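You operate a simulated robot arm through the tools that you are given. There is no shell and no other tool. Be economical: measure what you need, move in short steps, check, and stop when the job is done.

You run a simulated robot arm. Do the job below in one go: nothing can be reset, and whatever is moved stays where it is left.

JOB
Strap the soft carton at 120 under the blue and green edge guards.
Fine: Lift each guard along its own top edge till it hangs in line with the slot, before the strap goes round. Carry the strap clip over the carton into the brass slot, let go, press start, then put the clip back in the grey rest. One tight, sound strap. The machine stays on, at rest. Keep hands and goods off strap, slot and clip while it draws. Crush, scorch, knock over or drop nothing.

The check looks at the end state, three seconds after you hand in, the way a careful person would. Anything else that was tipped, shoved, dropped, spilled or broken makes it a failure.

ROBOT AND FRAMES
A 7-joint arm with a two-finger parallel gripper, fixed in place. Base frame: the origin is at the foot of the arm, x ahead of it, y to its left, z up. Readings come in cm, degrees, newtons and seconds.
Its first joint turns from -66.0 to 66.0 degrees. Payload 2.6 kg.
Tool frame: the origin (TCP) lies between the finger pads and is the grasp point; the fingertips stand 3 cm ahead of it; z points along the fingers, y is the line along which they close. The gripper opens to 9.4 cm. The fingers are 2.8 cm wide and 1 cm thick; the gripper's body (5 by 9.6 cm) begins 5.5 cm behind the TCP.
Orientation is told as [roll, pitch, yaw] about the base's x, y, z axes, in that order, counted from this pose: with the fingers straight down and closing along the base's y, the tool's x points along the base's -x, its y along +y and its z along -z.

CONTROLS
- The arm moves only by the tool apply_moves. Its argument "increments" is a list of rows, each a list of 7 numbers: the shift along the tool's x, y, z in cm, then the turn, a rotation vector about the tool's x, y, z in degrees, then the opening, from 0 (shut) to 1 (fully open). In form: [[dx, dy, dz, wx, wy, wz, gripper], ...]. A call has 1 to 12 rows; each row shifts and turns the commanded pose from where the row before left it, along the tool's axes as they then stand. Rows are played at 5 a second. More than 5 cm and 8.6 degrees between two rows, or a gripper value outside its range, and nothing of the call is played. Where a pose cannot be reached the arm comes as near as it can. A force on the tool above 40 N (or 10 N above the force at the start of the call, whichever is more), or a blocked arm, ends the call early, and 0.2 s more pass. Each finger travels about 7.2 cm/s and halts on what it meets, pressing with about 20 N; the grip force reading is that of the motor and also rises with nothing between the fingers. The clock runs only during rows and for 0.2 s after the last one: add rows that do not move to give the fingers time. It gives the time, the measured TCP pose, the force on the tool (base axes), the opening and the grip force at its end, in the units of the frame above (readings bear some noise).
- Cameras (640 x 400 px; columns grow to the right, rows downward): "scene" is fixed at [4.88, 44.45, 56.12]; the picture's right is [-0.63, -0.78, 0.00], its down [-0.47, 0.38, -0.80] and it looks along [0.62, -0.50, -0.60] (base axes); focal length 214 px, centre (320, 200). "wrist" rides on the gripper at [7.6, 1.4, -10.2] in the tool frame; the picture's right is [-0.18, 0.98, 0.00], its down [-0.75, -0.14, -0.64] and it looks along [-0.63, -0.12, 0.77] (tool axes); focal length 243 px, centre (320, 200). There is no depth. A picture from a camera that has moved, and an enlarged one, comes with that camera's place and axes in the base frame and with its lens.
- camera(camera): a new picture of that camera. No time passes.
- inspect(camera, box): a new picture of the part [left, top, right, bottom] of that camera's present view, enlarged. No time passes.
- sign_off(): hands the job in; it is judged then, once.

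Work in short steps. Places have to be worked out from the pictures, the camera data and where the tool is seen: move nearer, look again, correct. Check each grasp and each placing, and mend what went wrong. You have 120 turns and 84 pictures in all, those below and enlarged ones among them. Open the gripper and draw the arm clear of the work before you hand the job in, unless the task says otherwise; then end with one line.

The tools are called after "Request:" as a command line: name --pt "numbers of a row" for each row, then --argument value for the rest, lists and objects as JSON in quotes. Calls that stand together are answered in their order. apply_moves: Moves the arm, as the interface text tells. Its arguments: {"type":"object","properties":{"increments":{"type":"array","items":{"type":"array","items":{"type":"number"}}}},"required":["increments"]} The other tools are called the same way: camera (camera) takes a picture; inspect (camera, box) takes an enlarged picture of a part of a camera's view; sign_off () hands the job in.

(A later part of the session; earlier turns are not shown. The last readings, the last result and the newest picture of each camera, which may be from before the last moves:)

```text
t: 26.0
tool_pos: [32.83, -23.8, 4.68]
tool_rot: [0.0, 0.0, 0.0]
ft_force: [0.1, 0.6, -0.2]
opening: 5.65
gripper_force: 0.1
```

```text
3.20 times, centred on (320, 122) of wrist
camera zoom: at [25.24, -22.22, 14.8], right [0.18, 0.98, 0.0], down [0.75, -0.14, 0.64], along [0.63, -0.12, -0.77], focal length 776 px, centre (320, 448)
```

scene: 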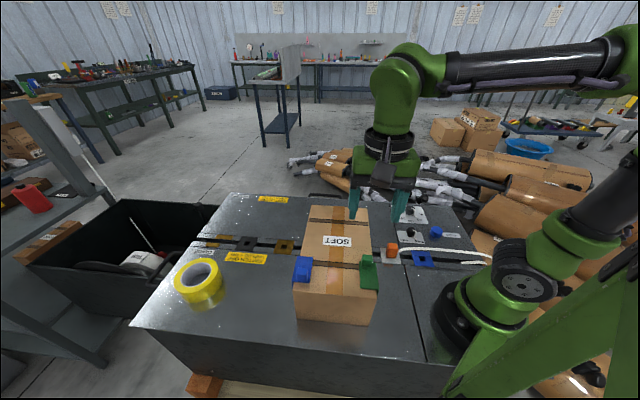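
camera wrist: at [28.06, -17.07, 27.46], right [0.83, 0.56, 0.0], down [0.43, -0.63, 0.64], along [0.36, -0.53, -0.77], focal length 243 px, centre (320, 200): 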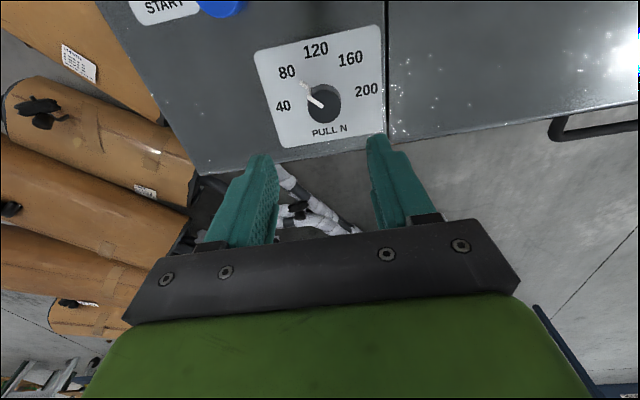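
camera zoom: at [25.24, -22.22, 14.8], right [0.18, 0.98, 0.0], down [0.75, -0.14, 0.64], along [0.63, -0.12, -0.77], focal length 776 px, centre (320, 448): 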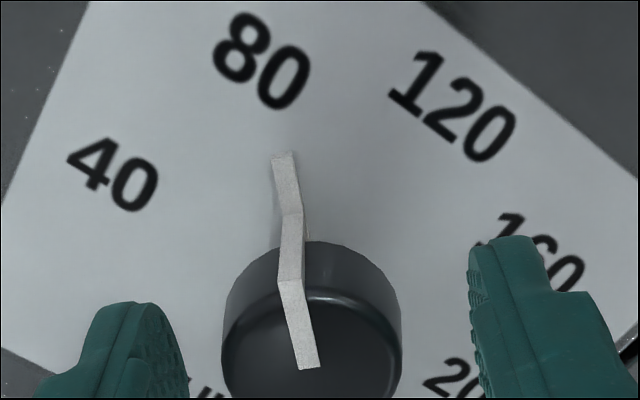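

The knob is well centred. I'll grip, turn 45° clockwise, and look before letting go.

Request:
apply_moves --pt "0 0 0 0 0 0 0.3" --pt "0 0 0 0 0 0 0.2" --pt "0 0 0 0 0 0 0.2" --pt "0 0 0 0 0 7.5 0.2" --pt "0 0 0 0 0 7.5 0.2" --pt "0 0 0 0 0 7.5 0.2" --pt "0 0 0 0 0 7.5 0.2" --pt "0 0 0 0 0 7.5 0.2" --pt "0 0 0 0 0 7.5 0.2" --pt "0 0 0 0 0 0 0.2"

Request:
inspect --camera "wrist" --box '[220, 60, 420, 185]'

```text
t: 28.2
tool_pos: [32.87, -23.75, 4.58]
tool_rot: [0.1, 0.0, -45.2]
ft_force: [-2.3, -4.7, 15.6]
opening: 3.58
gripper_force: 45.1
```

```text
3.20 times, centred on (320, 122) of wrist
camera zoom: at [28.57, -17.17, 14.83], right [0.83, 0.56, 0.0], down [0.43, -0.63, 0.64], along [0.36, -0.53, -0.77], focal length 776 px, centre (320, 448)
```

zoom: 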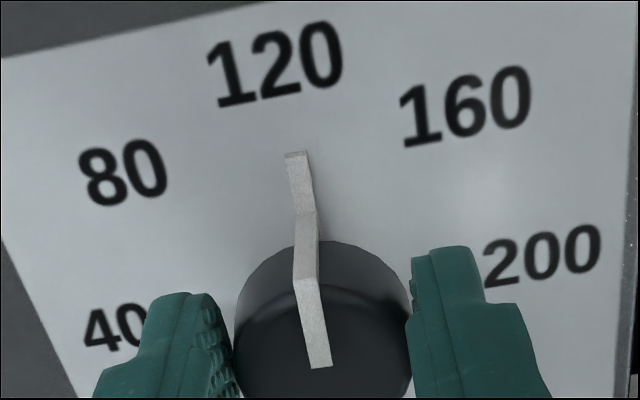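

The pointer now aims at about 120. I'll release and rise to verify exactly.

Request:
apply_moves --pt "0 0 0 0 0 0 0.5" --pt "0 0 0 0 0 0 0.6" --pt "0 0 -3 0 0 0 0.6" --pt "0 0 -4 0 0 0 0.6" --pt "0 0 -4 0 0 0 0.6" --pt "0 0 0 0 0 0 0.6"

Request:
inspect --camera "wrist" --box '[240, 20, 400, 160]'

Request:
inspect --camera "scene" --box '[370, 190, 450, 240]'

```text
t: 29.6
tool_pos: [32.95, -23.61, 15.71]
tool_rot: [0.0, 0.0, -45.0]
ft_force: [-0.5, -0.4, 0.4]
opening: 5.62
gripper_force: 0.0
```

```text
2.86 times, centred on (320, 90) of wrist
camera zoom: at [28.57, -17.18, 25.9], right [0.83, 0.56, 0.0], down [0.43, -0.63, 0.64], along [0.36, -0.53, -0.77], focal length 693 px, centre (320, 514)
```

zoom: 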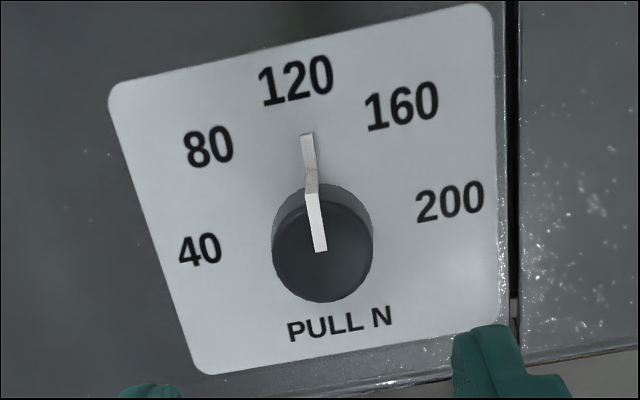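

```text
8.00 times, centred on (410, 215) of scene
camera zoom: at [4.88, 44.46, 56.12], right [-0.63, -0.78, 0.0], down [-0.47, 0.38, -0.8], along [0.62, -0.5, -0.6], focal length 1716 px, centre (-400, 80)
```

zoom: 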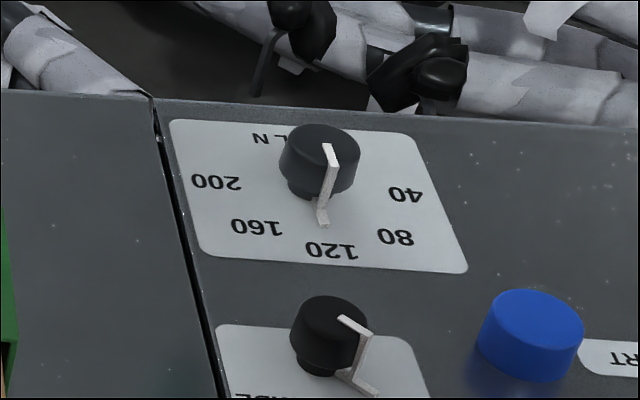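

The dial reads 120. Next I'll move over to the clip for a close look, keeping z≈15.

Request:
apply_moves --pt "3.6 1.67 0 0 0 0 0.6" --pt "3.6 1.67 0 0 0 0 0.6" --pt "3.6 1.67 0 0 0 0 0.6" --pt "3.6 1.67 0 0 0 0 0.6" --pt "3.6 1.67 0 0 0 0 0.6" --pt "3.6 1.67 0 0 0 0 0.6" --pt "0 0 0 0 0 0 0.6"

Request:
inspect --camera "wrist" --box '[190, 30, 430, 180]'

Request:
inspect --camera "scene" --box '[360, 215, 440, 275]'

```text
t: 31.2
tool_pos: [24.63, -1.42, 15.58]
tool_rot: [-0.1, 0.0, -45.0]
ft_force: [-0.2, 0.7, -0.6]
opening: 5.62
gripper_force: 0.1
```

```text
2.67 times, centred on (310, 105) of wrist
camera zoom: at [20.33, 5.26, 25.74], right [0.83, 0.56, 0.0], down [0.43, -0.63, 0.64], along [0.36, -0.53, -0.77], focal length 647 px, centre (347, 453)
```

zoom: 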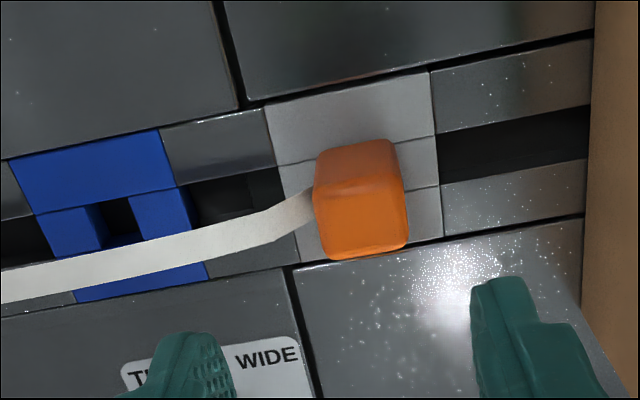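

```text
6.67 times, centred on (400, 245) of scene
camera zoom: at [4.88, 44.46, 56.12], right [-0.63, -0.78, 0.0], down [-0.47, 0.38, -0.8], along [0.62, -0.5, -0.6], focal length 1430 px, centre (-213, -100)
```

zoom: 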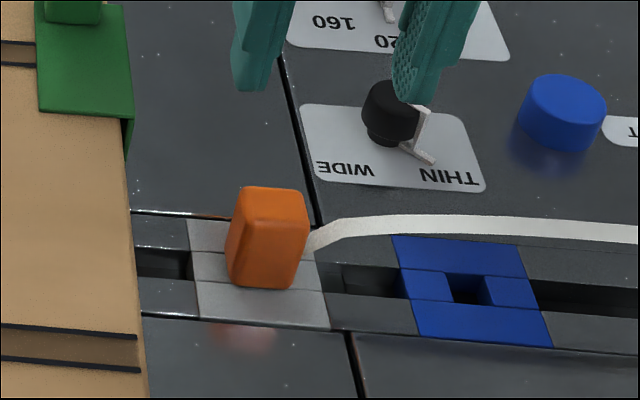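

The clip is about 2.85 (e1) × 2 (e2) × 5 cm tall, centred at e1≈17.15, e2≈18.3, with the strap leaving on its −e1 side. I'll grip it across e2 at yaw +45. A 20° lean about the closing axis should keep the camera clear of the carton at the brass slot.

Request:
apply_moves --pt "0 0 0 0 0 -7.5 0.6" --pt "0 0 0 0 0 -7.5 0.6" --pt "0 0 0 0 0 -7.5 0.6" --pt "0 0 0 0 0 -7.5 0.6" --pt "0 0 0 0 0 -7.5 0.6" --pt "0 0 0 0 0 -7.5 0.6" --pt "0 0 0 0 0 -7.5 0.6" --pt "0 0 0 0 0 -7.5 0.6" --pt "0 0 0 0 0 -7.5 0.6" --pt "0 0 0 0 0 -7.5 0.6" --pt "0 0 0 0 0 -7.5 0.6" --pt "0 0 0 0 0 -7.5 0.6"

Request:
apply_moves --pt "0 0 0 0 5 0 0.6" --pt "0 0 0 0 5 0 0.6" --pt "0 0 0 0 5 0 0.6" --pt "0 0 0 0 5 0 0.6" --pt "0 0 0 0 0 0 0.6"

Request:
camera --camera "wrist"

Request:
camera --camera "scene"

```text
t: 33.8
tool_pos: [24.69, -1.31, 15.54]
tool_rot: [0.0, 0.0, 45.1]
ft_force: [-0.3, 0.2, 0.1]
opening: 5.62
gripper_force: 0.2
```

```text
t: 35.0
tool_pos: [24.79, -1.45, 15.46]
tool_rot: [-0.1, 20.0, 45.0]
ft_force: [0.0, -0.7, -0.4]
opening: 5.64
gripper_force: 0.2
```

```text
32 pictures are left
camera wrist: at [21.1, -2.77, 27.76], right [-0.57, 0.82, -0.06], down [0.76, 0.56, 0.34], along [0.32, 0.15, -0.94], focal length 243 px, centre (320, 200)
```

wrist: 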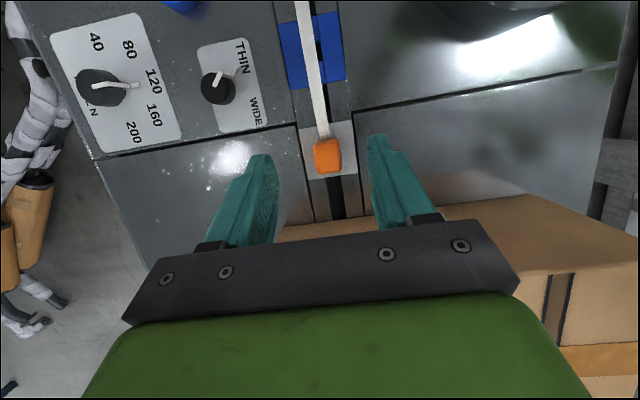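

```text
31 pictures are left
```

scene: 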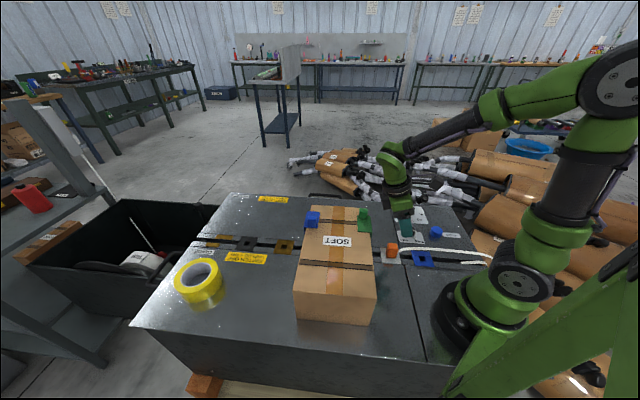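

The pose is as planned. I'll zoom in on the clip to measure it.

Request:
inspect --camera "wrist" --box '[250, 90, 410, 190]'

```text
4.00 times, centred on (330, 140) of wrist
camera zoom: at [21.1, -2.77, 27.76], right [-0.57, 0.82, -0.06], down [0.76, 0.56, 0.34], along [0.32, 0.15, -0.94], focal length 970 px, centre (280, 440)
```

zoom: 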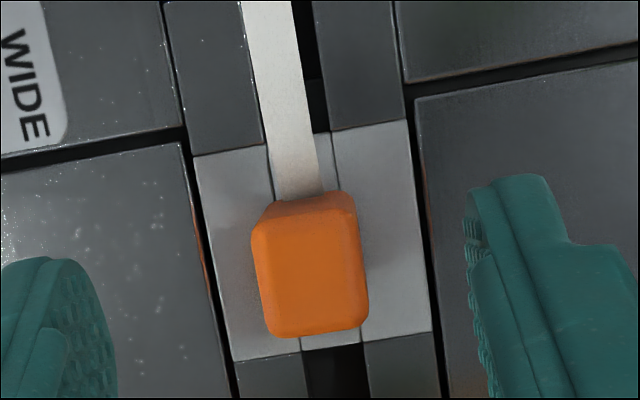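

The clip centre is e1 17.03, e2 18.35. I'll descend so the pads straddle its top 2.5 cm.

Request:
apply_moves --pt "-1.1 0.05 2.2 0 0 0 0.6" --pt "-1.1 0.05 2.2 0 0 0 0.6" --pt "-1.1 0.05 2.2 0 0 0 0.6" --pt "-1.12 0.05 2.18 0 0 0 0.6" --pt "0 0 0 0 0 0 0.6"

Request:
inspect --camera "wrist" --box '[230, 80, 430, 205]'

Request:
inspect --camera "scene" --box '[350, 200, 440, 275]'

```text
t: 36.2
tool_pos: [25.45, -0.39, 5.79]
tool_rot: [-0.1, 20.0, 45.0]
ft_force: [-2.1, -2.2, -0.9]
opening: 5.65
gripper_force: 0.0
```

```text
3.20 times, centred on (330, 142) of wrist
camera zoom: at [21.77, -1.82, 17.92], right [-0.57, 0.82, -0.06], down [0.76, 0.56, 0.35], along [0.32, 0.15, -0.94], focal length 776 px, centre (288, 384)
```

zoom: 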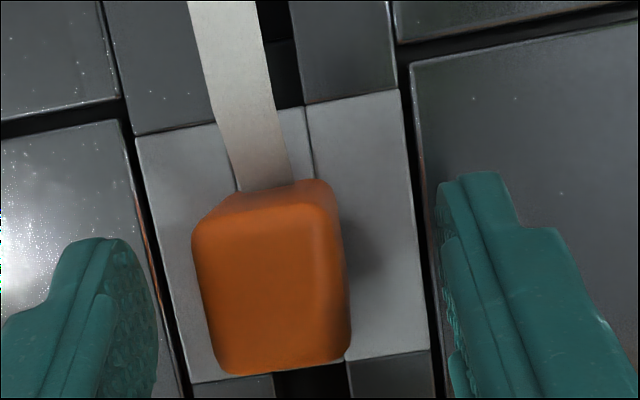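

```text
5.33 times, centred on (395, 238) of scene
camera zoom: at [4.88, 44.45, 56.12], right [-0.63, -0.78, 0.0], down [-0.47, 0.38, -0.8], along [0.62, -0.5, -0.6], focal length 1144 px, centre (-80, 0)
```

zoom: 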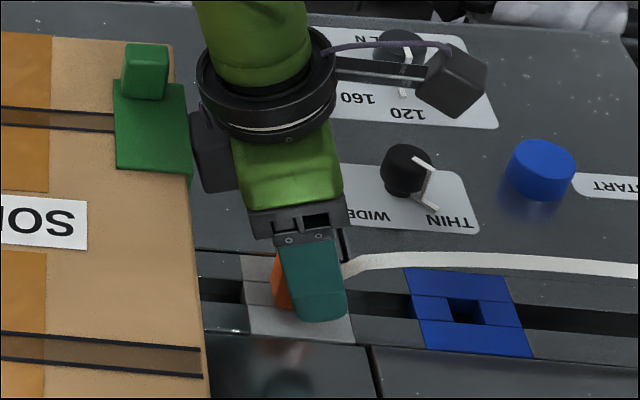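

The clip is between the pads and the green guard is clear. I'll close on the clip and lift 1 cm to test.

Request:
apply_moves --pt "0 0 0 0 0 0 0.3" --pt "0 0 0 0 0 0 0.1" --pt "0 0 0 0 0 0 0.1" --pt "0 0 0 0 0 0 0.1" --pt "0.17 0 -0.47 0 0 0 0.1" --pt "0.17 0 -0.47 0 0 0 0.1" --pt "0 0 0 0 0 0 0.1"

Request:
inspect --camera "wrist" --box '[230, 80, 430, 205]'

```text
t: 37.8
tool_pos: [25.4, -0.49, 6.81]
tool_rot: [0.0, 20.0, 45.1]
ft_force: [-0.5, -0.4, -0.7]
opening: 2.52
gripper_force: 19.7
```

```text
3.20 times, centred on (330, 142) of wrist
camera zoom: at [21.8, -1.81, 19.01], right [-0.57, 0.82, -0.06], down [0.76, 0.56, 0.35], along [0.32, 0.15, -0.94], focal length 776 px, centre (288, 384)
```

zoom: 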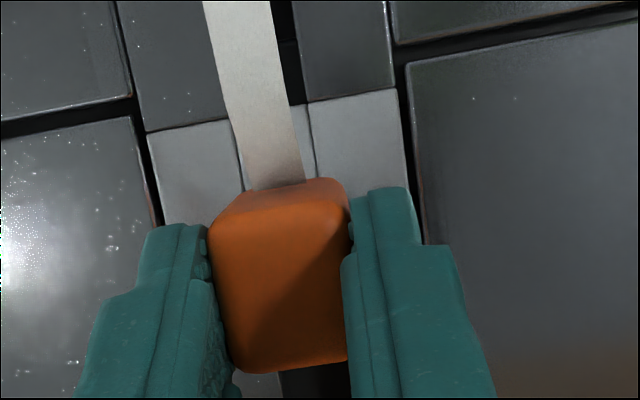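

The clip is held. I'll lift 19 cm straight up.

Request:
apply_moves --pt "1.3 0 -3.57 0 0 0 0.1" --pt "1.3 0 -3.57 0 0 0 0.1" --pt "1.3 0 -3.57 0 0 0 0.1" --pt "1.3 0 -3.57 0 0 0 0.1" --pt "1.3 0 -3.57 0 0 0 0.1" --pt "0 0 0 0 0 0 0.1"

Request:
camera --camera "scene"

```text
t: 39.2
tool_pos: [25.34, -0.5, 25.88]
tool_rot: [0.0, 20.1, 45.0]
ft_force: [0.1, -0.2, -0.7]
opening: 2.5
gripper_force: 19.7
```

```text
26 pictures are left
```

scene: 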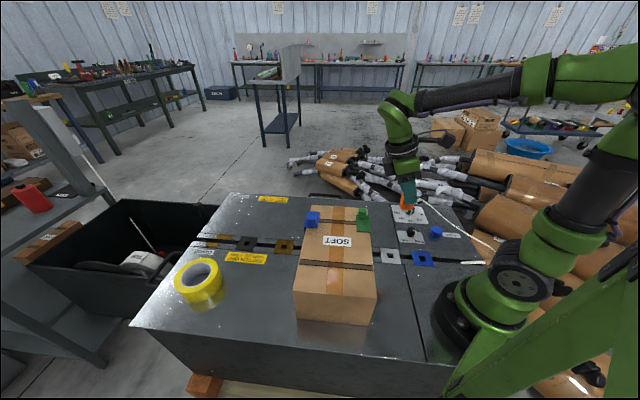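

The strap follows. I'll carry it 35 cm along +e1 over the carton at constant height.

Request:
apply_moves --pt "-2 0 -0.73 0 0 0 0.1" --pt "-2.8 0 -1.02 0 0 0 0.1" --pt "-2.8 0 -1.02 0 0 0 0.1" --pt "-2.8 0 -1.02 0 0 0 0.1" --pt "-2.8 0 -1.02 0 0 0 0.1" --pt "-2.8 0 -1.02 0 0 0 0.1" --pt "-2.8 0 -1.02 0 0 0 0.1" --pt "-2.8 0 -1.02 0 0 0 0.1" --pt "-2.8 0 -1.02 0 0 0 0.1" --pt "-2.8 0 -1.02 0 0 0 0.1" --pt "-2.8 0 -1.02 0 0 0 0.1" --pt "-2.8 0 -1.02 0 0 0 0.1"

Request:
camera --camera "scene"

Request:
camera --camera "wrist"

```text
t: 41.8
tool_pos: [46.44, 20.73, 25.77]
tool_rot: [-0.1, 20.0, 45.0]
ft_force: [0.6, -0.2, 0.6]
opening: 2.48
gripper_force: 19.8
out of reach, approached as far as the arm can: row 11, 12
```

```text
25 pictures are left
```

scene: 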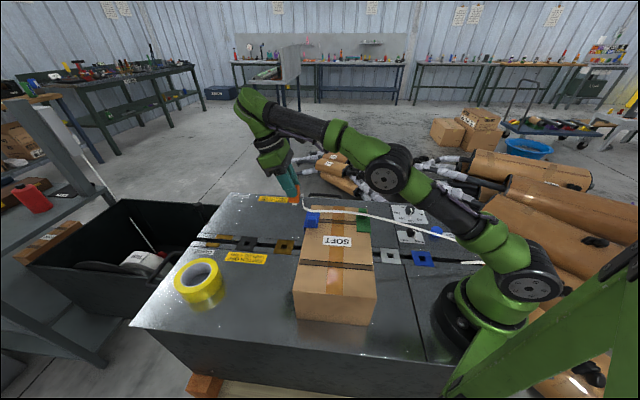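

```text
24 pictures are left
camera wrist: at [42.86, 19.39, 37.9], right [-0.57, 0.82, -0.06], down [0.76, 0.56, 0.35], along [0.32, 0.15, -0.94], focal length 243 px, centre (320, 200)
```

wrist: 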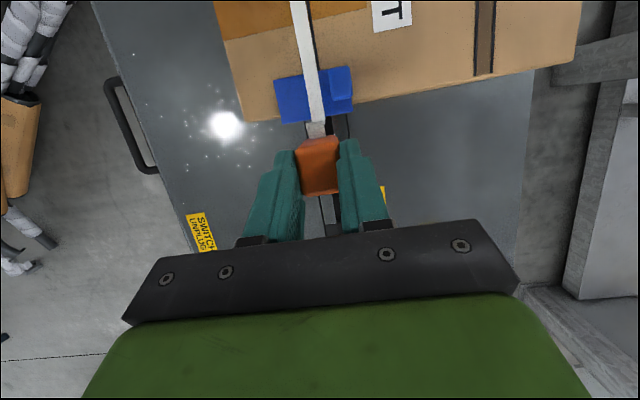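

The clip is past the carton and blue guard, but reach is limited at this height with the lean. Going lower should extend reach, so I'll descend straight down in steps and watch the pose.

Request:
apply_moves --pt "-1.03 0 2.82 0 0 0 0.1" --pt "-1.03 0 2.82 0 0 0 0.1" --pt "0 0 0 0 0 0 0.1"

```text
t: 42.6
tool_pos: [46.51, 20.77, 19.65]
tool_rot: [0.0, 20.0, 45.0]
ft_force: [-0.5, -0.4, -0.4]
opening: 2.5
gripper_force: 20.6
```

The commanded pose restarts from the measured one. Here I'll try to advance along e1.

Request:
apply_moves --pt "-1.88 0 -0.68 0 0 0 0.1" --pt "-1.88 0 -0.68 0 0 0 0.1" --pt "0 0 0 0 0 0 0.1"

```text
t: 43.4
tool_pos: [48.23, 22.52, 19.71]
tool_rot: [0.0, 20.4, 45.0]
ft_force: [-0.1, 0.7, -1.0]
opening: 2.5
gripper_force: 19.6
out of reach, approached as far as the arm can: row 2
```

Reach grew with lower height. I'll descend 7 cm and advance again.

Request:
apply_moves --pt "-1.2 0 3.29 0 0 0 0.1" --pt "-1.2 0 3.29 0 0 0 0.1" --pt "0 0 0 0 0 0 0.1" --pt "-1.2 0 -0.43 0 0 0 0.1" --pt "-1.2 0 -0.43 0 0 0 0.1" --pt "0 0 0 0 0 0 0.1"

Request:
camera --camera "wrist"

Request:
inspect --camera "scene" --box '[220, 170, 370, 264]'

```text
t: 44.8
tool_pos: [49.5, 23.78, 12.72]
tool_rot: [0.0, 20.0, 44.9]
ft_force: [-0.2, 0.5, 0.3]
opening: 2.49
gripper_force: 20.0
out of reach, approached as far as the arm can: row 5
```

```text
23 pictures are left
camera wrist: at [45.94, 22.46, 24.84], right [-0.57, 0.82, -0.06], down [0.76, 0.56, 0.35], along [0.32, 0.15, -0.94], focal length 243 px, centre (320, 200)
```

wrist: 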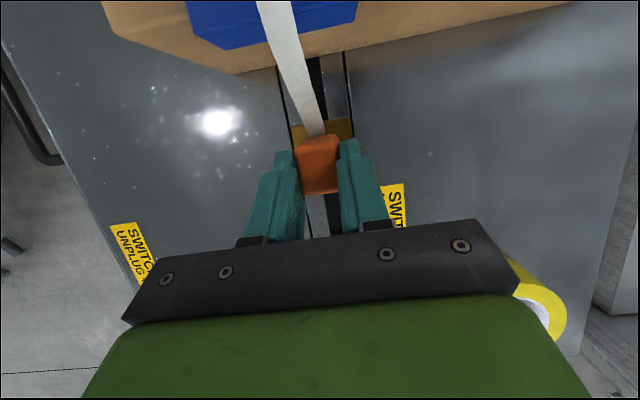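

```text
4.26 times, centred on (295, 217) of scene
camera zoom: at [4.88, 44.46, 56.12], right [-0.63, -0.78, 0.0], down [-0.47, 0.38, -0.8], along [0.62, -0.5, -0.6], focal length 913 px, centre (426, 128)
```

zoom: 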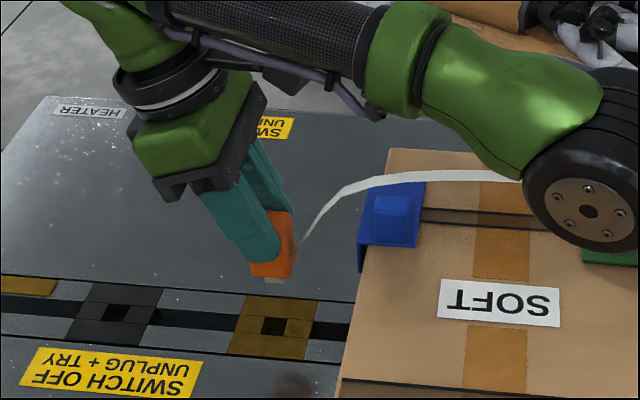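

The clip has a tongue that must enter the brass hole, so I need the exact offset. I'll measure the empty rest's hole against the brass hole in the scene view.

Request:
inspect --camera "scene" --box '[350, 230, 430, 280]'

Request:
inspect --camera "scene" --box '[240, 215, 320, 265]'

Request:
inspect --camera "wrist" --box '[250, 90, 410, 190]'

```text
8.00 times, centred on (390, 255) of scene
camera zoom: at [4.88, 44.46, 56.12], right [-0.63, -0.78, 0.0], down [-0.47, 0.38, -0.8], along [0.62, -0.5, -0.6], focal length 1716 px, centre (-240, -240)
```

zoom: 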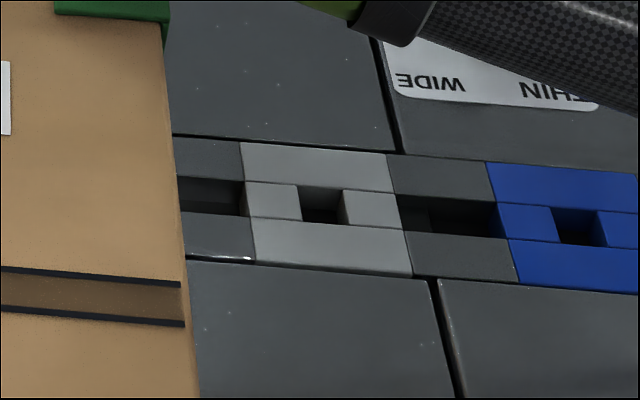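

```text
8.00 times, centred on (280, 240) of scene
camera zoom: at [4.88, 44.46, 56.12], right [-0.63, -0.78, 0.0], down [-0.47, 0.38, -0.8], along [0.62, -0.5, -0.6], focal length 1716 px, centre (640, -120)
```

zoom: 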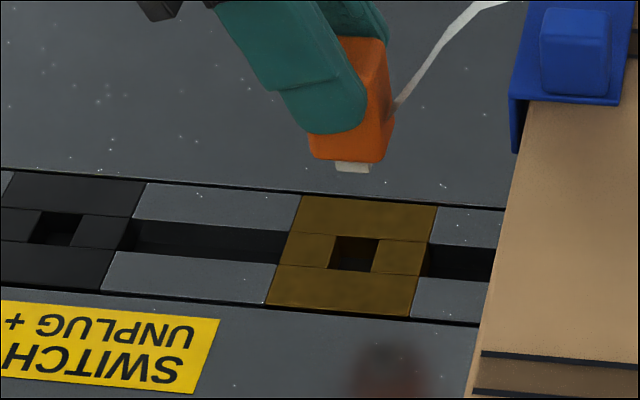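

```text
4.00 times, centred on (330, 140) of wrist
camera zoom: at [45.94, 22.46, 24.84], right [-0.57, 0.82, -0.06], down [0.76, 0.56, 0.35], along [0.32, 0.15, -0.94], focal length 970 px, centre (280, 440)
```

zoom: 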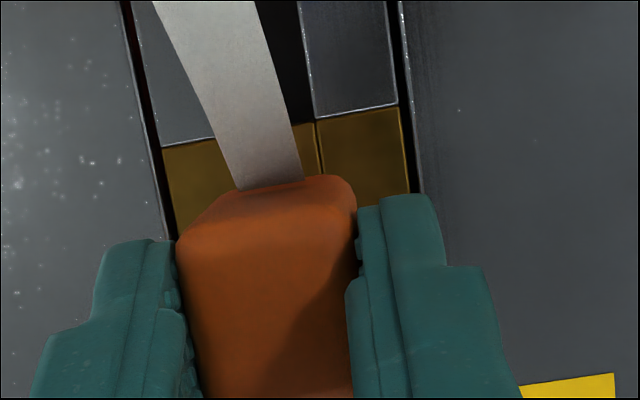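

The displacement from rest to brass hole is about 35.1 cm along e1, so the target TCP is e1≈52.75, e2≈18.33. I'll descend to z≈8 and advance outward as far as reach allows.

Request:
apply_moves --pt "-0.8 -0.05 2.2 0 0 0 0.1" --pt "-0.8 -0.05 2.2 0 0 0 0.1" --pt "0 0 0 0 0 0 0.1" --pt "-0.88 0 -0.32 0 0 0 0.1" --pt "0 0 0 0 0 0 0.1"

Request:
inspect --camera "scene" --box '[240, 215, 320, 265]'

```text
t: 46.0
tool_pos: [49.94, 23.94, 8.03]
tool_rot: [0.0, 20.1, 44.9]
ft_force: [0.4, 0.3, 0.0]
opening: 2.5
gripper_force: 19.6
out of reach, approached as far as the arm can: row 2, 4
```

```text
8.00 times, centred on (280, 240) of scene
camera zoom: at [4.88, 44.46, 56.12], right [-0.63, -0.78, 0.0], down [-0.47, 0.38, -0.8], along [0.62, -0.5, -0.6], focal length 1716 px, centre (640, -120)
```

zoom: 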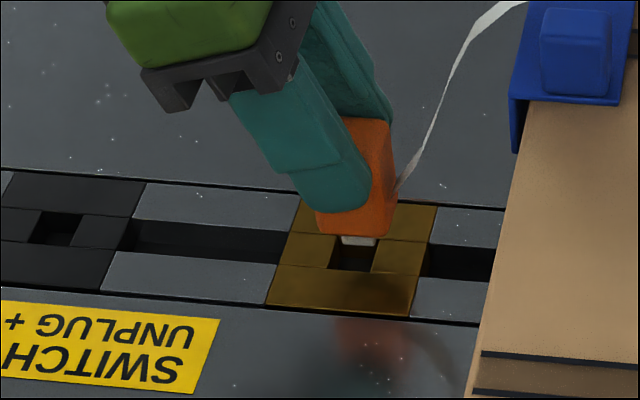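

I'm about 0.5 cm short at the reach limit. Taking 2° off the lean gives enough reach, and the resulting clip tilt is negligible.

Request:
apply_moves --pt "0 0 0 0 -2 0 0.1" --pt "-0.3 0 -0.1 0 0 0 0.1" --pt "0 0 0 0 0 0 0.1"

Request:
inspect --camera "scene" --box '[250, 220, 314, 260]'

Request:
inspect --camera "wrist" --box '[250, 90, 410, 190]'

```text
t: 46.8
tool_pos: [50.55, 24.42, 8.01]
tool_rot: [-0.1, 17.9, 45.0]
ft_force: [-0.7, 0.1, -1.0]
opening: 2.46
gripper_force: 19.3
out of reach, approached as far as the arm can: row 1
```

```text
10.00 times, centred on (282, 240) of scene
camera zoom: at [4.88, 44.46, 56.12], right [-0.63, -0.78, 0.0], down [-0.47, 0.38, -0.8], along [0.62, -0.5, -0.6], focal length 2145 px, centre (700, -200)
```

zoom: 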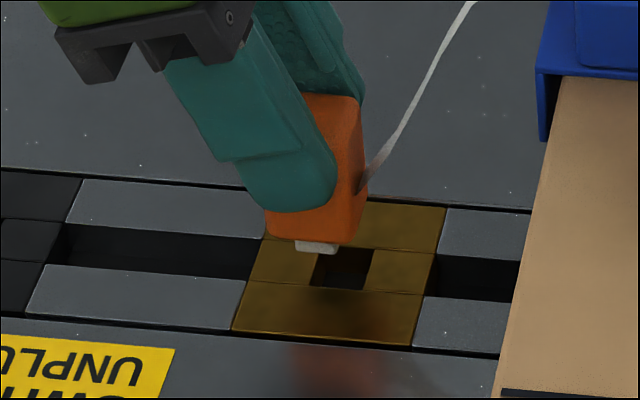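

```text
4.00 times, centred on (330, 140) of wrist
camera zoom: at [46.67, 22.73, 20.08], right [-0.57, 0.82, -0.06], down [0.75, 0.55, 0.38], along [0.34, 0.18, -0.92], focal length 970 px, centre (280, 440)
```

zoom: 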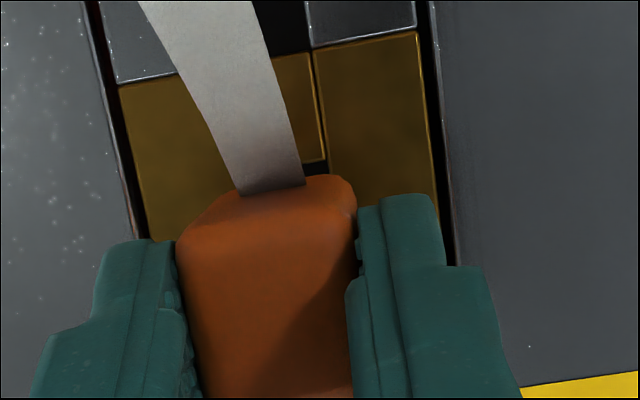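

The tongue is about 0.5 cm too far out along e1 and slightly low in e2. I'll correct that and go down a little.

Request:
apply_moves --pt "0.475 -0.13 0.155 0 0 0 0.1" --pt "0 0 0 0 0 0 0.1" --pt "-0.25 0 0.76 0 0 0 0.1" --pt "0 0 0 0 0 0 0.1"

Request:
inspect --camera "scene" --box '[250, 220, 314, 260]'

```text
t: 47.8
tool_pos: [50.51, 23.93, 7.2]
tool_rot: [0.1, 18.1, 45.0]
ft_force: [0.7, 0.2, -0.8]
opening: 2.51
gripper_force: 20.0
```

```text
10.00 times, centred on (282, 240) of scene
camera zoom: at [4.88, 44.46, 56.12], right [-0.63, -0.78, 0.0], down [-0.47, 0.38, -0.8], along [0.62, -0.5, -0.6], focal length 2145 px, centre (700, -200)
```

zoom: 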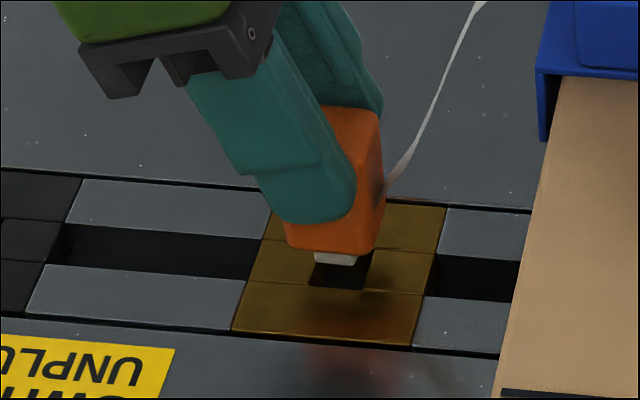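

The tongue is now over the hole in e1. I'll check e2 with the wrist view before lowering.

Request:
inspect --camera "wrist" --box '[250, 70, 410, 170]'

```text
4.00 times, centred on (330, 120) of wrist
camera zoom: at [46.54, 22.23, 19.29], right [-0.57, 0.82, -0.06], down [0.75, 0.55, 0.38], along [0.34, 0.17, -0.92], focal length 970 px, centre (280, 520)
```

zoom: 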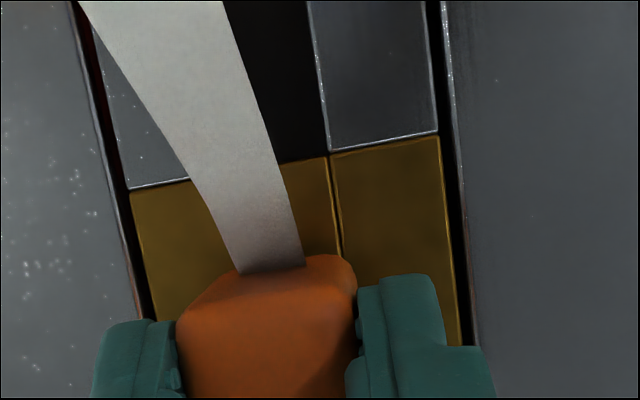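

The clip is aligned within about 0.1 cm. I'll lower it gently into the slot.

Request:
apply_moves --pt "0.1 0.1 0 0 0 0 0.1" --pt "-0.15 0 0.47 0 0 0 0.1" --pt "-0.15 0 0.47 0 0 0 0.1" --pt "0 0 0 0 0 0 0.1"

Request:
inspect --camera "scene" --box '[250, 220, 314, 260]'

```text
t: 48.8
tool_pos: [50.22, 23.94, 6.27]
tool_rot: [0.0, 18.0, 45.0]
ft_force: [-0.7, 0.5, -0.5]
opening: 2.51
gripper_force: 19.9
```

```text
10.00 times, centred on (282, 240) of scene
camera zoom: at [4.88, 44.46, 56.12], right [-0.63, -0.78, 0.0], down [-0.47, 0.38, -0.8], along [0.62, -0.5, -0.6], focal length 2145 px, centre (700, -200)
```

zoom: 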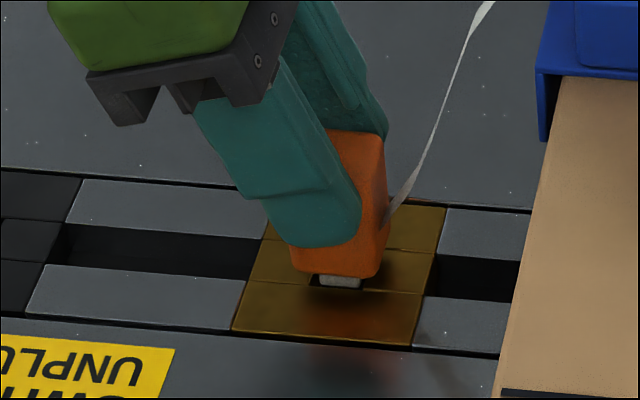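

The tongue is entering the hole with no contact force. I'll lower the rest.

Request:
apply_moves --pt "-0.08 0 0.25 0 0 0 0.1" --pt "-0.06 0 0.2 0 0 0 0.1" --pt "0 0 0 0 0 0 0.1"

Request:
inspect --camera "scene" --box '[250, 220, 314, 260]'

```text
t: 49.6
tool_pos: [50.35, 23.91, 5.78]
tool_rot: [0.1, 18.0, 45.0]
ft_force: [-0.1, 0.2, -0.5]
opening: 2.52
gripper_force: 19.7
```

```text
10.00 times, centred on (282, 240) of scene
camera zoom: at [4.88, 44.46, 56.12], right [-0.63, -0.78, 0.0], down [-0.47, 0.38, -0.8], along [0.62, -0.5, -0.6], focal length 2145 px, centre (700, -200)
```

zoom: 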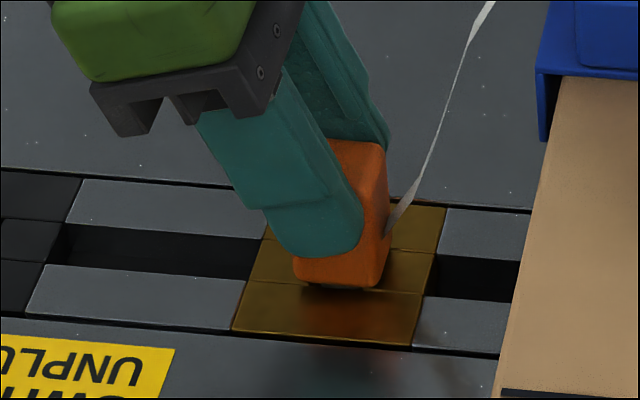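

It's seated. I'll press it down a hair, release, and rise straight up while taking out the lean once high.

Request:
apply_moves --pt "-0.03 0 0.08 0 0 0 0.1" --pt "0 0 0 0 0 0 0.35" --pt "0 0 0 0 0 0 0.5" --pt "0 0 0 0 0 0 0.6" --pt "0.46 0 -1.43 0 0 0 0.6" --pt "0.46 0 -1.43 0 0 0 0.6" --pt "0.62 0 -1.9 0 0 0 0.6" --pt "0.6 0 -1.9 0 -4 0 0.6" --pt "0.48 0 -1.94 0 -4 0 0.6" --pt "0.35 0 -1.97 0 -4 0 0.6" --pt "0.21 0 -1.99 0 -4 0 0.6" --pt "0.07 0 -2 0 -2 0 0.6"

Request:
inspect --camera "scene" --box '[230, 190, 390, 290]'

```text
t: 52.2
tool_pos: [50.17, 23.91, 20.75]
tool_rot: [0.0, 0.0, 45.0]
ft_force: [0.2, -0.2, -0.1]
opening: 5.64
gripper_force: 0.0
```

```text
4.00 times, centred on (310, 240) of scene
camera zoom: at [4.88, 44.46, 56.12], right [-0.63, -0.78, 0.0], down [-0.47, 0.38, -0.8], along [0.62, -0.5, -0.6], focal length 858 px, centre (360, 40)
```

zoom: 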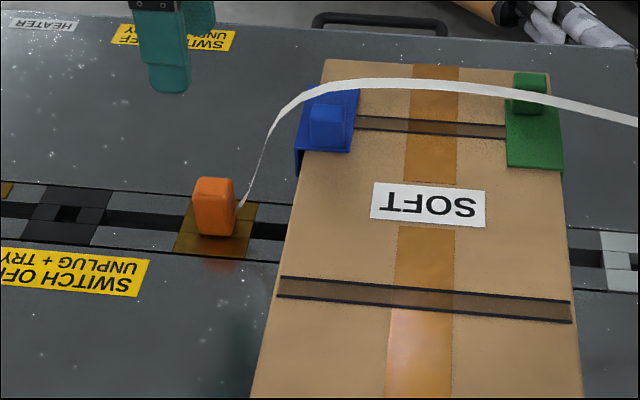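

The clip stands upright in the brass slot and the strap arches over both guards. I'll travel high to the START button.

Request:
apply_moves --pt "4.3 -0.9 -2 0 0 0 0.6" --pt "4.3 -0.9 -2 0 0 0 0.6" --pt "4.3 -0.9 -2 0 0 0 0.6" --pt "4.4 -0.9 0 0 0 0 0.6" --pt "4.4 -0.9 0 0 0 0 0.6" --pt "4.4 -0.9 0 0 0 0 0.6" --pt "4.4 -0.9 0 0 0 0 0.6" --pt "4.4 -0.9 0 0 0 0 0.4" --pt "4.4 -0.9 0 0 0 0 0.2" --pt "4.4 -0.9 0 0 0 0 0" --pt "4.4 -0.9 0 0 0 0 0" --pt "4.4 -0.9 0 0 0 0 0"

Request:
camera --camera "scene"

Request:
camera --camera "wrist"

```text
t: 54.8
tool_pos: [20.72, -20.75, 26.75]
tool_rot: [-0.1, 0.0, 45.0]
ft_force: [0.1, 0.4, -0.7]
opening: 0.01
gripper_force: 20.1
```

```text
10 pictures are left
```

scene: 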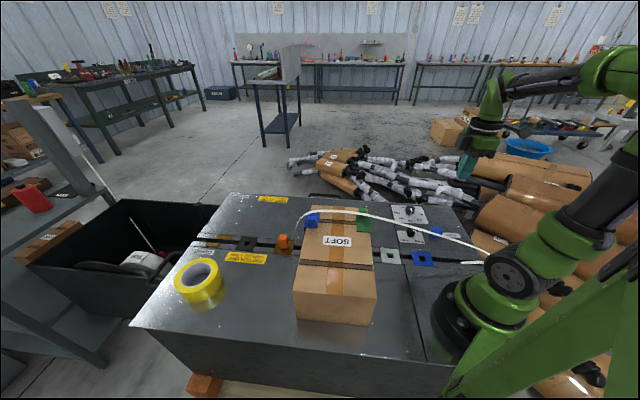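

```text
9 pictures are left
camera wrist: at [14.32, -24.92, 36.92], right [-0.57, 0.82, 0.0], down [0.63, 0.43, 0.64], along [0.53, 0.36, -0.77], focal length 243 px, centre (320, 200)
```

wrist: 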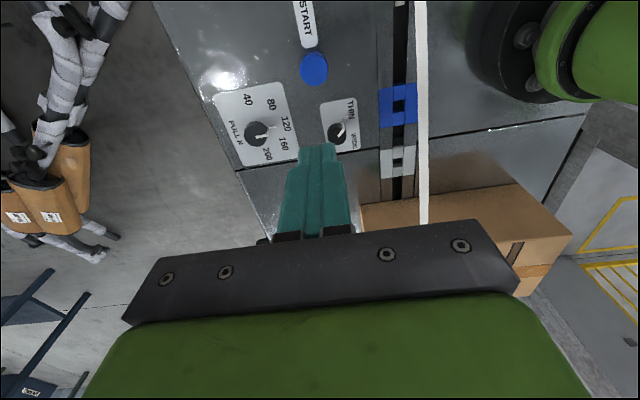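

START is near (20.8,−21.5) and about 4 cm wide. I'll centre on it and descend to just above with the fingers shut.

Request:
apply_moves --pt "0.46 -0.55 4 0 0 0 0" --pt "0 0 4.5 0 0 0 0" --pt "0 0 4.5 0 0 0 0" --pt "0 0 4.5 0 0 0 0" --pt "0 0 0 0 0 0 0"

Request:
inspect --camera "scene" --box '[380, 190, 500, 265]'

```text
t: 56.0
tool_pos: [20.92, -21.49, 9.15]
tool_rot: [-0.1, 0.1, 44.8]
ft_force: [0.7, -0.4, -0.1]
opening: 0.0
gripper_force: 20.0
```

```text
5.33 times, centred on (440, 228) of scene
camera zoom: at [4.88, 44.45, 56.12], right [-0.63, -0.78, 0.0], down [-0.47, 0.38, -0.8], along [0.62, -0.5, -0.6], focal length 1144 px, centre (-320, 53)
```

zoom: 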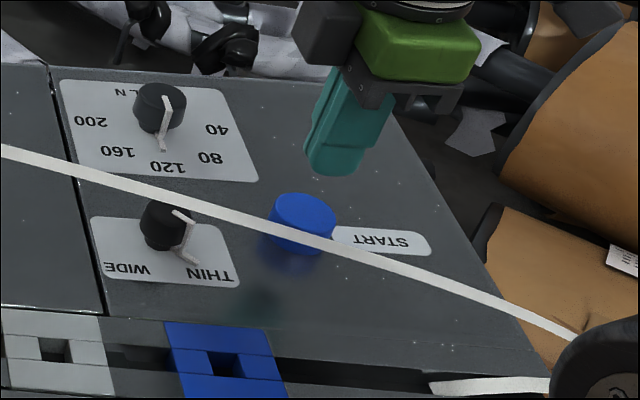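

The fingers are centred over the button and the strap is well clear. I'll press down and lift away at once.

Request:
apply_moves --pt "0 0 2 0 0 0 0" --pt "0 0 1 0 0 0 0" --pt "0 0 0.5 0 0 0 0" --pt "0 0 0.5 0 0 0 0" --pt "0 0 0.3 0 0 0 0"

```text
t: 57.2
tool_pos: [20.91, -21.46, 4.86]
tool_rot: [0.0, 0.0, 45.0]
ft_force: [-0.7, 0.2, 0.9]
opening: 0.0
gripper_force: 21.0
```

There's hardly any force yet, so I'll press a bit further in small steps.

Request:
apply_moves --pt "0 0 0.25 0 0 0 0" --pt "0 0 0.25 0 0 0 0"

```text
t: 57.8
tool_pos: [20.83, -21.45, 4.35]
tool_rot: [0.0, 0.0, 45.1]
ft_force: [1.1, 0.7, 1.5]
opening: 0.0
gripper_force: 20.3
```

Request:
inspect --camera "scene" --box '[240, 170, 480, 320]'

```text
2.67 times, centred on (360, 245) of scene
camera zoom: at [4.88, 44.46, 56.12], right [-0.63, -0.78, 0.0], down [-0.47, 0.38, -0.8], along [0.62, -0.5, -0.6], focal length 572 px, centre (213, 80)
```

zoom: 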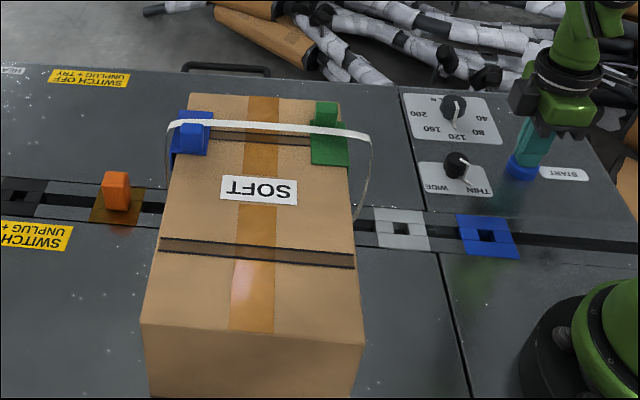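

The machine is drawing: the strap has looped round the carton. I'll lift off the button and wait well clear.

Request:
apply_moves --pt "0 0 -1 0 0 0 0" --pt "0 0 -3 0 0 0 0" --pt "0 0 -4 0 0 0 0" --pt "0 0 -4 0 0 0 0" --pt "0 0 -4 0 0 0 0" --pt "0 0 0 0 0 0 0" --pt "0 0 0 0 0 0 0" --pt "0 0 0 0 0 0 0" --pt "0 0 0 0 0 0 0" --pt "0 0 0 0 0 0 0" --pt "0 0 0 0 0 0 0" --pt "0 0 0 0 0 0 0"

Request:
apply_moves --pt "0 0 0 0 0 0 0" --pt "0 0 0 0 0 0 0" --pt "0 0 0 0 0 0 0" --pt "0 0 0 0 0 0 0" --pt "0 0 0 0 0 0 0" --pt "0 0 0 0 0 0 0" --pt "0 0 0 0 0 0 0" --pt "0 0 0 0 0 0 0" --pt "0 0 0 0 0 0 0" --pt "0 0 0 0 0 0 0" --pt "0 0 0 0 0 0 0" --pt "0 0 0 0 0 0 0"

Request:
apply_moves --pt "0 0 0 0 0 0 0" --pt "0 0 0 0 0 0 0" --pt "0 0 0 0 0 0 0" --pt "0 0 0 0 0 0 0" --pt "0 0 0 0 0 0 0" --pt "0 0 0 0 0 0 0" --pt "0 0 0 0 0 0 0" --pt "0 0 0 0 0 0 0" --pt "0 0 0 0 0 0 0" --pt "0 0 0 0 0 0 0" --pt "0 0 0 0 0 0 0" --pt "0 0 0 0 0 0 0"

Request:
inspect --camera "scene" --box '[240, 190, 400, 290]'

```text
t: 60.4
tool_pos: [20.84, -21.48, 20.4]
tool_rot: [-0.1, 0.0, 45.0]
ft_force: [0.8, -0.5, 0.6]
opening: 0.0
gripper_force: 20.0
```

```text
t: 63.0
tool_pos: [20.8, -21.38, 20.47]
tool_rot: [0.0, 0.0, 45.0]
ft_force: [0.5, -0.6, 0.7]
opening: 0.0
gripper_force: 20.3
```

```text
t: 65.6
tool_pos: [20.86, -21.48, 20.33]
tool_rot: [-0.1, 0.0, 45.0]
ft_force: [-0.1, 0.8, 0.1]
opening: 0.0
gripper_force: 20.4
```

```text
4.00 times, centred on (320, 240) of scene
camera zoom: at [4.88, 44.45, 56.12], right [-0.63, -0.78, 0.0], down [-0.47, 0.38, -0.8], along [0.62, -0.5, -0.6], focal length 858 px, centre (320, 40)
```

zoom: 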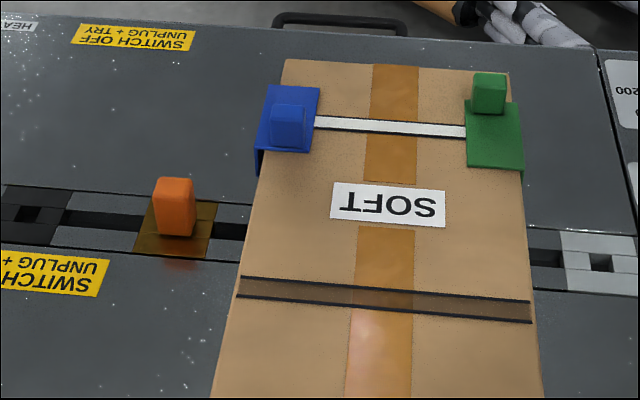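

The strap is tight, drawn down through both guards, the machine is at rest, and the clip is free in the brass slot. I'll travel back high over the carton to fetch the clip.

Request:
apply_moves --pt "0 0 -3.2 0 0 0 0.6" --pt "0 0 -3.2 0 0 0 0.6" --pt "0 0 0 0 0 0 0.6"

Request:
apply_moves --pt "-4.4 0.945 0 0 0 0 0.6" --pt "-4.4 0.945 0 0 0 0 0.6" --pt "-4.4 0.945 0 0 0 0 0.6" --pt "-4.4 0.945 0 0 0 0 0.6" --pt "-4.4 0.945 0 0 0 0 0.6" --pt "-4.4 0.945 0 0 0 0 0.6" --pt "-4.4 0.945 0 0 0 0 0.6" --pt "-4.4 0.945 0 0 0 0 0.6" --pt "-4.4 0.945 0 0 0 0 0.6" --pt "-4.4 0.945 2 0 0 0 0.6" --pt "-4.4 0.945 2 0 0 0 0.6" --pt "-4.4 0.945 2 0 0 0 0.6"

```text
t: 66.4
tool_pos: [20.86, -21.6, 26.96]
tool_rot: [0.0, 0.1, 45.0]
ft_force: [-0.2, 0.2, -0.8]
opening: 5.66
gripper_force: 0.1
```

```text
t: 69.0
tool_pos: [50.13, 23.85, 20.91]
tool_rot: [0.0, 0.0, 45.1]
ft_force: [0.7, -0.1, 0.7]
opening: 5.64
gripper_force: 0.1
```

The pose matches the earlier exit pose. I'll re-enter along the same path and lean to just above the clip.

Request:
apply_moves --pt "0 0 2 0 2 0 0.6" --pt "-0.07 0 2 0 4 0 0.6" --pt "-0.21 0 1.99 0 4 0 0.6" --pt "-0.35 0 1.97 0 4 0 0.6" --pt "-0.48 0 1.94 0 4 0 0.6" --pt "-0.62 0 1.9 0 0 0 0.6" --pt "0 0 0 0 0 0 0.6"

Request:
inspect --camera "wrist" --box '[220, 60, 420, 185]'

```text
t: 70.6
tool_pos: [50.2, 23.75, 8.85]
tool_rot: [-0.1, 18.1, 45.1]
ft_force: [-0.5, -0.1, -0.2]
opening: 5.62
gripper_force: 0.0
```

```text
3.20 times, centred on (320, 122) of wrist
camera zoom: at [46.33, 22.12, 20.86], right [-0.57, 0.82, -0.06], down [0.75, 0.55, 0.38], along [0.34, 0.17, -0.92], focal length 776 px, centre (320, 448)
```

zoom: 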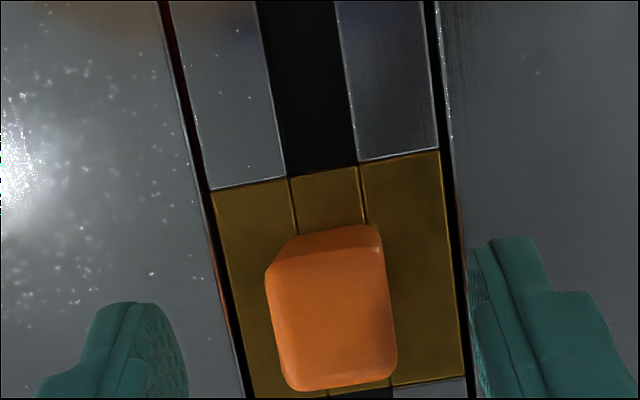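

The strap is free of the clip. I'll shift 0.2 cm to centre, descend, grip, and lift slightly.

Request:
apply_moves --pt "-0.31 0.15 0.95 0 0 0 0.6" --pt "-0.31 0 0.95 0 0 0 0.6" --pt "-0.31 0 0.95 0 0 0 0.6" --pt "0 0 0 0 0 0 0.6" --pt "0 0 0 0 0 0 0.3" --pt "0 0 0 0 0 0 0.1" --pt "0 0 0 0 0 0 0.1" --pt "0 0 0 0 0 0 0.1"

```text
t: 72.4
tool_pos: [50.15, 23.91, 5.8]
tool_rot: [0.0, 17.9, 45.0]
ft_force: [0.3, -0.1, 0.1]
opening: 2.48
gripper_force: 20.1
```

The clip is gripped. I'll lift it out along the known path, removing the lean as it rises.

Request:
apply_moves --pt "0.46 0 -1.43 0 0 0 0.1" --pt "0.46 0 -1.43 0 0 0 0.1" --pt "0.62 0 -1.9 0 0 0 0.1" --pt "0.6 0 -1.9 0 -4 0 0.1" --pt "0.48 0 -1.94 0 -4 0 0.1" --pt "0.35 0 -1.97 0 -4 0 0.1" --pt "0.21 0 -1.99 0 -4 0 0.1" --pt "0.07 0 -2 0 -2 0 0.1" --pt "2 0 -2.2 0 0 0 0.1" --pt "2 0 -2.2 0 0 0 0.1" --pt "2 0 -2.2 0 0 0 0.1" --pt "0 0 0 0 0 0 0.1"

```text
t: 75.0
tool_pos: [45.9, 19.73, 27.51]
tool_rot: [0.0, -0.1, 45.0]
ft_force: [-0.3, 0.3, -0.7]
opening: 2.5
gripper_force: 20.2
```

The clip is still held at z=27. I'll cross back over the carton to above the grey rest, then restore the lean.

Request:
apply_moves --pt "3.64 0 0 0 0 0 0.1" --pt "3.64 0 0 0 0 0 0.1" --pt "3.64 0 0 0 0 0 0.1" --pt "3.64 0 0 0 0 0 0.1" --pt "3.64 0 0 0 0 0 0.1" --pt "3.64 0 0 0 0 0 0.1" --pt "3.64 0 0 0 0 0 0.1" --pt "3.64 0 0 0 0 0 0.1" --pt "0 0 0 0 6 0 0.1" --pt "0 0 0 0 6 0 0.1" --pt "0 0 0 0 6 0 0.1" --pt "0 0 0 0 0 0 0.1"

```text
t: 77.6
tool_pos: [25.2, -0.94, 27.5]
tool_rot: [0.0, 18.2, 45.0]
ft_force: [0.2, -0.6, -0.3]
opening: 2.51
gripper_force: 20.0
```

I'm above the rest. I'll descend to z≈8 and check the tongue against the hole.

Request:
apply_moves --pt "-1.25 0 3.69 0 0 0 0.1" --pt "-1.22 0 3.7 0 0 0 0.1" --pt "-1.22 0 3.7 0 0 0 0.1" --pt "-1.22 0 3.7 0 0 0 0.1" --pt "-1.2 0 3.65 0 0 0 0.1" --pt "0 0 0 0 0 0 0.1"

Request:
inspect --camera "scene" --box '[360, 230, 424, 270]'

```text
t: 79.0
tool_pos: [25.34, -0.87, 8.05]
tool_rot: [0.1, 18.0, 45.0]
ft_force: [0.2, -0.2, -0.1]
opening: 2.5
gripper_force: 19.8
```

```text
10.00 times, centred on (392, 250) of scene
camera zoom: at [4.88, 44.45, 56.12], right [-0.63, -0.78, 0.0], down [-0.47, 0.38, -0.8], along [0.62, -0.5, -0.6], focal length 2145 px, centre (-400, -300)
```

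zoom: 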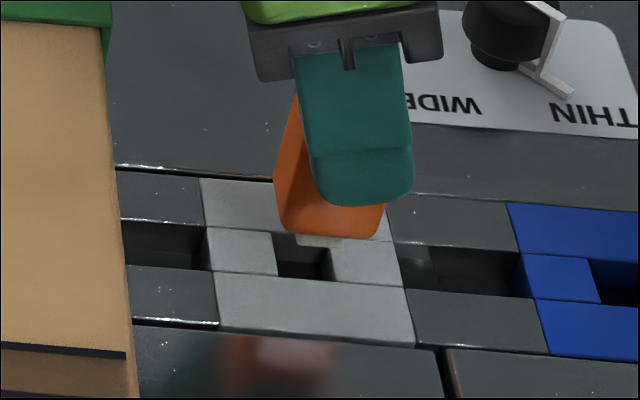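

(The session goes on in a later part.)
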